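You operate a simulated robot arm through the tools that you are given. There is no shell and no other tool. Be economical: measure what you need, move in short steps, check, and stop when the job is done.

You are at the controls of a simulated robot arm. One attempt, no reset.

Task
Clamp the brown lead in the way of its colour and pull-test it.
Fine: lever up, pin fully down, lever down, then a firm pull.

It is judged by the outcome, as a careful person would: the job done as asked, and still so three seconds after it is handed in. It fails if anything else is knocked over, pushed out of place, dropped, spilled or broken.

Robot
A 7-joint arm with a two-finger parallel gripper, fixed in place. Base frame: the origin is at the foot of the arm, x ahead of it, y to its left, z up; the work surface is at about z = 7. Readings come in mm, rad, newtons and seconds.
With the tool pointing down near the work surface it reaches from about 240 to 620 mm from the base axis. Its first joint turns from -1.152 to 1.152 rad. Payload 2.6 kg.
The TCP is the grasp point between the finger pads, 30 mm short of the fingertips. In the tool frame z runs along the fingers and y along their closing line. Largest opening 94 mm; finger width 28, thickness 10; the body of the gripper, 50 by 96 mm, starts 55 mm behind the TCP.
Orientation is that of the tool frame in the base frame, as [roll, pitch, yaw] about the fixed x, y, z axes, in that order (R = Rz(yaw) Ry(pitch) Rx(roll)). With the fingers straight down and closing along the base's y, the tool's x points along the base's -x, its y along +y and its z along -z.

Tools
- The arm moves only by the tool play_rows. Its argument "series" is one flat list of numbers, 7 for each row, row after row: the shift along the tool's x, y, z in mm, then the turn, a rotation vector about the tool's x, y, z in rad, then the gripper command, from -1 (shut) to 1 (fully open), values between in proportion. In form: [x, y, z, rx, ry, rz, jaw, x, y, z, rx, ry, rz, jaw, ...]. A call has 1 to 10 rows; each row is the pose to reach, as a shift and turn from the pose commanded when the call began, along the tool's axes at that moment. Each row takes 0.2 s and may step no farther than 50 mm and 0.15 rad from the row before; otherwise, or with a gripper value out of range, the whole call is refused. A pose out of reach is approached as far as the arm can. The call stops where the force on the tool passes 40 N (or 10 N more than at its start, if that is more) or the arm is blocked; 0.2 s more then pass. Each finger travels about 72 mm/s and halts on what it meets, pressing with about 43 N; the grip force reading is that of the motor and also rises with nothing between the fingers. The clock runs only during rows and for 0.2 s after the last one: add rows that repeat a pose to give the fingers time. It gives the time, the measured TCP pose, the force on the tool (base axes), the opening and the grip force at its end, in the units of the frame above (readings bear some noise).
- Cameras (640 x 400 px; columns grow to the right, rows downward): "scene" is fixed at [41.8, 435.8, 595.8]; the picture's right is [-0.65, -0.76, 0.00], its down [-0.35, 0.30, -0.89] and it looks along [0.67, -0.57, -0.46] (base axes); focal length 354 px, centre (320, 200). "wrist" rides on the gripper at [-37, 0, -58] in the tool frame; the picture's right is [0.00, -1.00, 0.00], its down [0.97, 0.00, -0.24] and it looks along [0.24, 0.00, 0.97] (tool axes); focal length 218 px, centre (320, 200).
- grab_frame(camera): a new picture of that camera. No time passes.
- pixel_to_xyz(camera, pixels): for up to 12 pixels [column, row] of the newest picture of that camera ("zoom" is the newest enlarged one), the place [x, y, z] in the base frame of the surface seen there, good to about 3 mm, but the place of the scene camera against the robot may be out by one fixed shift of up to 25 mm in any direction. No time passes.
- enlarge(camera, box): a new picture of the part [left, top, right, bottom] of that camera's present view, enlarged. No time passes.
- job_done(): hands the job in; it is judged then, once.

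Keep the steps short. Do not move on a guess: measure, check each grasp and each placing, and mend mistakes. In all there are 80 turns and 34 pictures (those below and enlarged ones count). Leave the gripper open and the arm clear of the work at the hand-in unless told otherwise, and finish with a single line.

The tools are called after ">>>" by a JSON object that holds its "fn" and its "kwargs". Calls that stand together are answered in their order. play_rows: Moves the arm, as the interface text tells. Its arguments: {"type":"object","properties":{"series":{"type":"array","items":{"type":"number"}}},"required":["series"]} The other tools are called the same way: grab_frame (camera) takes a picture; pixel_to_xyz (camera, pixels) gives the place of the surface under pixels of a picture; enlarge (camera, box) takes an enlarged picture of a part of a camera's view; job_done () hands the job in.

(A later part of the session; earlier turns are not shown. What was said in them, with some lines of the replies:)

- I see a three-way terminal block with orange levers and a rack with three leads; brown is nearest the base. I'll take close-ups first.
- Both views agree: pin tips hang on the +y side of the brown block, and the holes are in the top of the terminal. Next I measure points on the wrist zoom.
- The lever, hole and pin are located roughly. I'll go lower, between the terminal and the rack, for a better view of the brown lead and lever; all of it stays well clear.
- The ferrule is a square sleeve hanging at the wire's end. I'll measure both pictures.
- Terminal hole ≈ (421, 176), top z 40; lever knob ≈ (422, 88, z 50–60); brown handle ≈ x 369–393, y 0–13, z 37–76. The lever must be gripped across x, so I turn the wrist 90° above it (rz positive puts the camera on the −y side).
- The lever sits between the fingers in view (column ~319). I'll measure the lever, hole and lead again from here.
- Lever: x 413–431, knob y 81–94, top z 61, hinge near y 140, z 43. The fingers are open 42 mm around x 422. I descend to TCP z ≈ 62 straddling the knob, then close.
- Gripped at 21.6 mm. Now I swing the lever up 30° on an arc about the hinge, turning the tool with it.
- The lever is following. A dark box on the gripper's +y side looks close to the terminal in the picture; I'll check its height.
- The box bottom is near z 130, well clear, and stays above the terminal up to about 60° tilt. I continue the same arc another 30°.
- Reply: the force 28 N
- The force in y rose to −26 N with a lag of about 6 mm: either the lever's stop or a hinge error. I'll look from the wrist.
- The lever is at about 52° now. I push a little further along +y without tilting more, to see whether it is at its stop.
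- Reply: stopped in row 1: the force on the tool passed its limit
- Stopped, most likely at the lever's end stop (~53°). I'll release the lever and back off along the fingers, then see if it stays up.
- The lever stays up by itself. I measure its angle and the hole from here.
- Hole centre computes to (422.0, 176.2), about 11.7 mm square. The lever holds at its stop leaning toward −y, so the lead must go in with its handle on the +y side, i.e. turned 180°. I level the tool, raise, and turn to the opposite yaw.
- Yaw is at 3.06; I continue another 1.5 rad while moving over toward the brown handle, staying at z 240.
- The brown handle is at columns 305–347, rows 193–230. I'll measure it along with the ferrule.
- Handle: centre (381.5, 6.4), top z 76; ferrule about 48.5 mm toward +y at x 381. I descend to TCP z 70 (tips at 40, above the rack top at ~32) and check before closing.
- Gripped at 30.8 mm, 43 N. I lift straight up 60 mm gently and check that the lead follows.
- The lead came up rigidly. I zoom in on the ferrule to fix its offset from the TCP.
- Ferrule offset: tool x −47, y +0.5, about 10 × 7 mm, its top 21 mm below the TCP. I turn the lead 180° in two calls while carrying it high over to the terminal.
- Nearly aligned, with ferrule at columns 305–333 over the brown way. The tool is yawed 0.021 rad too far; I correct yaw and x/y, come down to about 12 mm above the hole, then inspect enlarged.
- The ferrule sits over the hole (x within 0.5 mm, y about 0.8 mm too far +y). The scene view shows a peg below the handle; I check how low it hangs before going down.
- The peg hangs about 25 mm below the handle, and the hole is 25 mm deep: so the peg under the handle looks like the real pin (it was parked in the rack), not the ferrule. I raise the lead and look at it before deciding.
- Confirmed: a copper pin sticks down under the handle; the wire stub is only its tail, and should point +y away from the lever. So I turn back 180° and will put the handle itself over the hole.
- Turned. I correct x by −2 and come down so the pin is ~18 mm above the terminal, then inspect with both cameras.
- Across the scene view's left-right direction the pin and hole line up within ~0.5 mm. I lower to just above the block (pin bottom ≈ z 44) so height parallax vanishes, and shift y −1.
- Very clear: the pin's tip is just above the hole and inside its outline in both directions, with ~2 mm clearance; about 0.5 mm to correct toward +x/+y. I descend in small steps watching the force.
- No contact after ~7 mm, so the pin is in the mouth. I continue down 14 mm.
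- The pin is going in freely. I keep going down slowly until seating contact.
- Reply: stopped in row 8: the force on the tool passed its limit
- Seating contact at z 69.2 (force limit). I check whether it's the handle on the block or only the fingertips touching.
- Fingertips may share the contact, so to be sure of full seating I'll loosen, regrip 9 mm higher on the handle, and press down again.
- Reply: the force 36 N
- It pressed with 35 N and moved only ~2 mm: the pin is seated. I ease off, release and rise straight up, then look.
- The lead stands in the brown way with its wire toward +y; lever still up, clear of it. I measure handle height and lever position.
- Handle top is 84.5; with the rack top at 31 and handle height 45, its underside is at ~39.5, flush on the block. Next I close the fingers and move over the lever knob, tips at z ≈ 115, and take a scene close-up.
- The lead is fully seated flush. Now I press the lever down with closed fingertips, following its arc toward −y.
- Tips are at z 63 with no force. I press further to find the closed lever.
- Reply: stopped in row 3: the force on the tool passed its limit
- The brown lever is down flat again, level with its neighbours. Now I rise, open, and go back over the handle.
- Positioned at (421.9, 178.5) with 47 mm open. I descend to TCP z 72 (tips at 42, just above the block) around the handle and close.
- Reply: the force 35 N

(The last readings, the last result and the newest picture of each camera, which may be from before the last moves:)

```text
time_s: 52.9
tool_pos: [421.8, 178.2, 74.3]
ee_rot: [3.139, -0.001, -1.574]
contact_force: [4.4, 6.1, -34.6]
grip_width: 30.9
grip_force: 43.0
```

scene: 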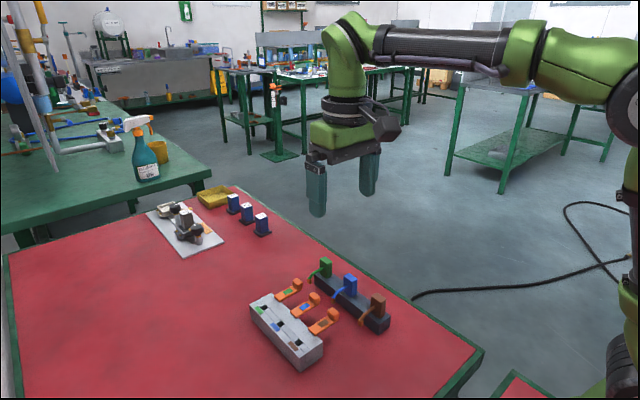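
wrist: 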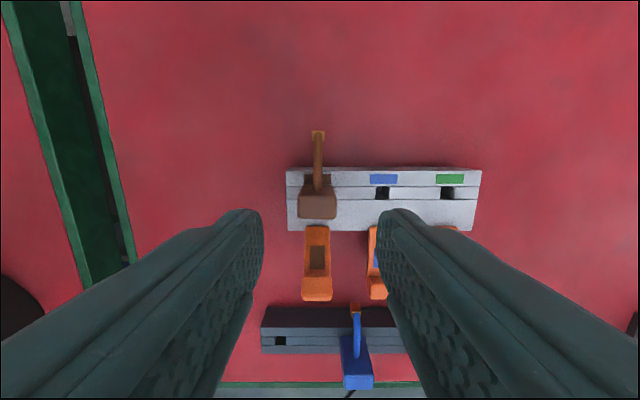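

The pull reached 35 N upward and the lead held (about 2 mm of give, likely slip in the pads). I hold briefly, ease back, release and retreat upward.

>>> {"fn": "play_rows", "kwargs": {"series": [0, 0, 0, 0, 0, 0, -1, 0, 0, 0, 0, 0, 0, -1, 0, 0, 2, 0, 0, 0, -1, 0, 0, 2, 0, 0, 0, -0.1, 0, 0, 2, 0, 0, 0, 0, 0, 0, 2, 0, 0, 0, 0, 0, 0, -25, 0, 0, 0, 0, 0, 0, -65, 0, 0, 0, 0.3, 0, 0, -105, 0, 0, 0, 0.6, 0, 0, -105, 0, 0, 0, 1]}}

>>> {"fn": "grab_frame", "kwargs": {"camera": "wrist"}}

>>> {"fn": "pixel_to_xyz", "kwargs": {"camera": "wrist", "pixels": [[317, 208], [317, 204], [310, 206], [325, 206], [320, 260], [320, 240], [320, 275], [318, 134]]}}

```text
time_s: 55.1
tool_pos: [422.9, 178.7, 183.4]
ee_rot: [-3.139, 0.0, -1.573]
contact_force: [-0.1, 0.7, 0.1]
grip_width: 94.0
grip_force: 0.0
```

```text
3 pictures are left
```

wrist: 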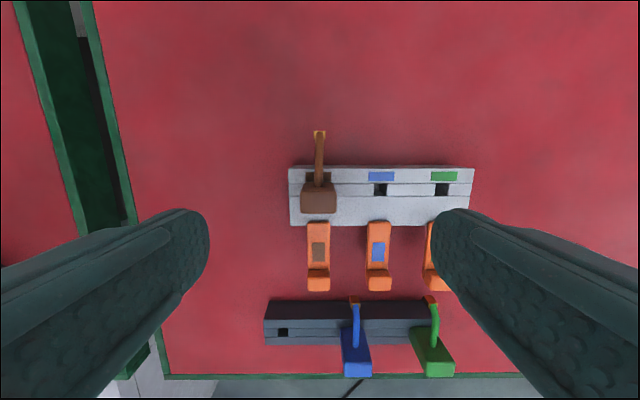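

```text
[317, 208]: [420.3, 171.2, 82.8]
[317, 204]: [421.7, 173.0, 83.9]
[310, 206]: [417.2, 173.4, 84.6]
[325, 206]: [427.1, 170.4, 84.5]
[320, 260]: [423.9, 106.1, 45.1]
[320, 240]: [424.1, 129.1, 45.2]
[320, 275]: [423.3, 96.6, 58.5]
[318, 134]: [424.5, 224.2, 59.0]
```

Handle top still ~84 (unmoved by the pull), and the lever is flat at z 45. I raise the arm clear and take a final scene look.

>>> {"fn": "play_rows", "kwargs": {"series": [0, 0, -40, 0, 0, 0, 1, 0, 0, -80, 0, 0, 0, 1, 0, 0, -110, 0, 0, 0, 1, 0, 0, -110, 0, 0, 0, 1]}}

>>> {"fn": "enlarge", "kwargs": {"camera": "scene", "box": [230, 240, 410, 380]}}

```text
time_s: 56.1
tool_pos: [422.0, 178.6, 293.6]
ee_rot: [-3.139, 0.0, -1.573]
contact_force: [-0.1, -0.2, 0.6]
grip_width: 94.2
grip_force: 0.1
```

```text
2.86 times, centred on (320, 310) of scene
```

zoom: 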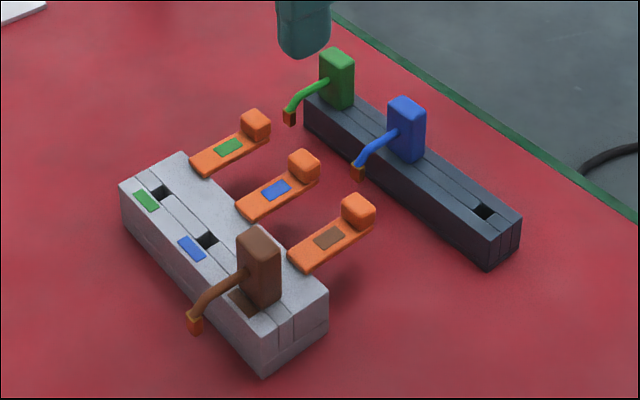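

Everything is in place: brown lead seated in the brown way, lever down, the rest undisturbed, gripper open and clear. Handing in.

>>> {"fn": "job_done", "kwargs": {}}

```text
The job is handed in.
```

The brown lead is clamped in the brown way with its pin fully down and lever closed, and it held a 35 N upward pull.
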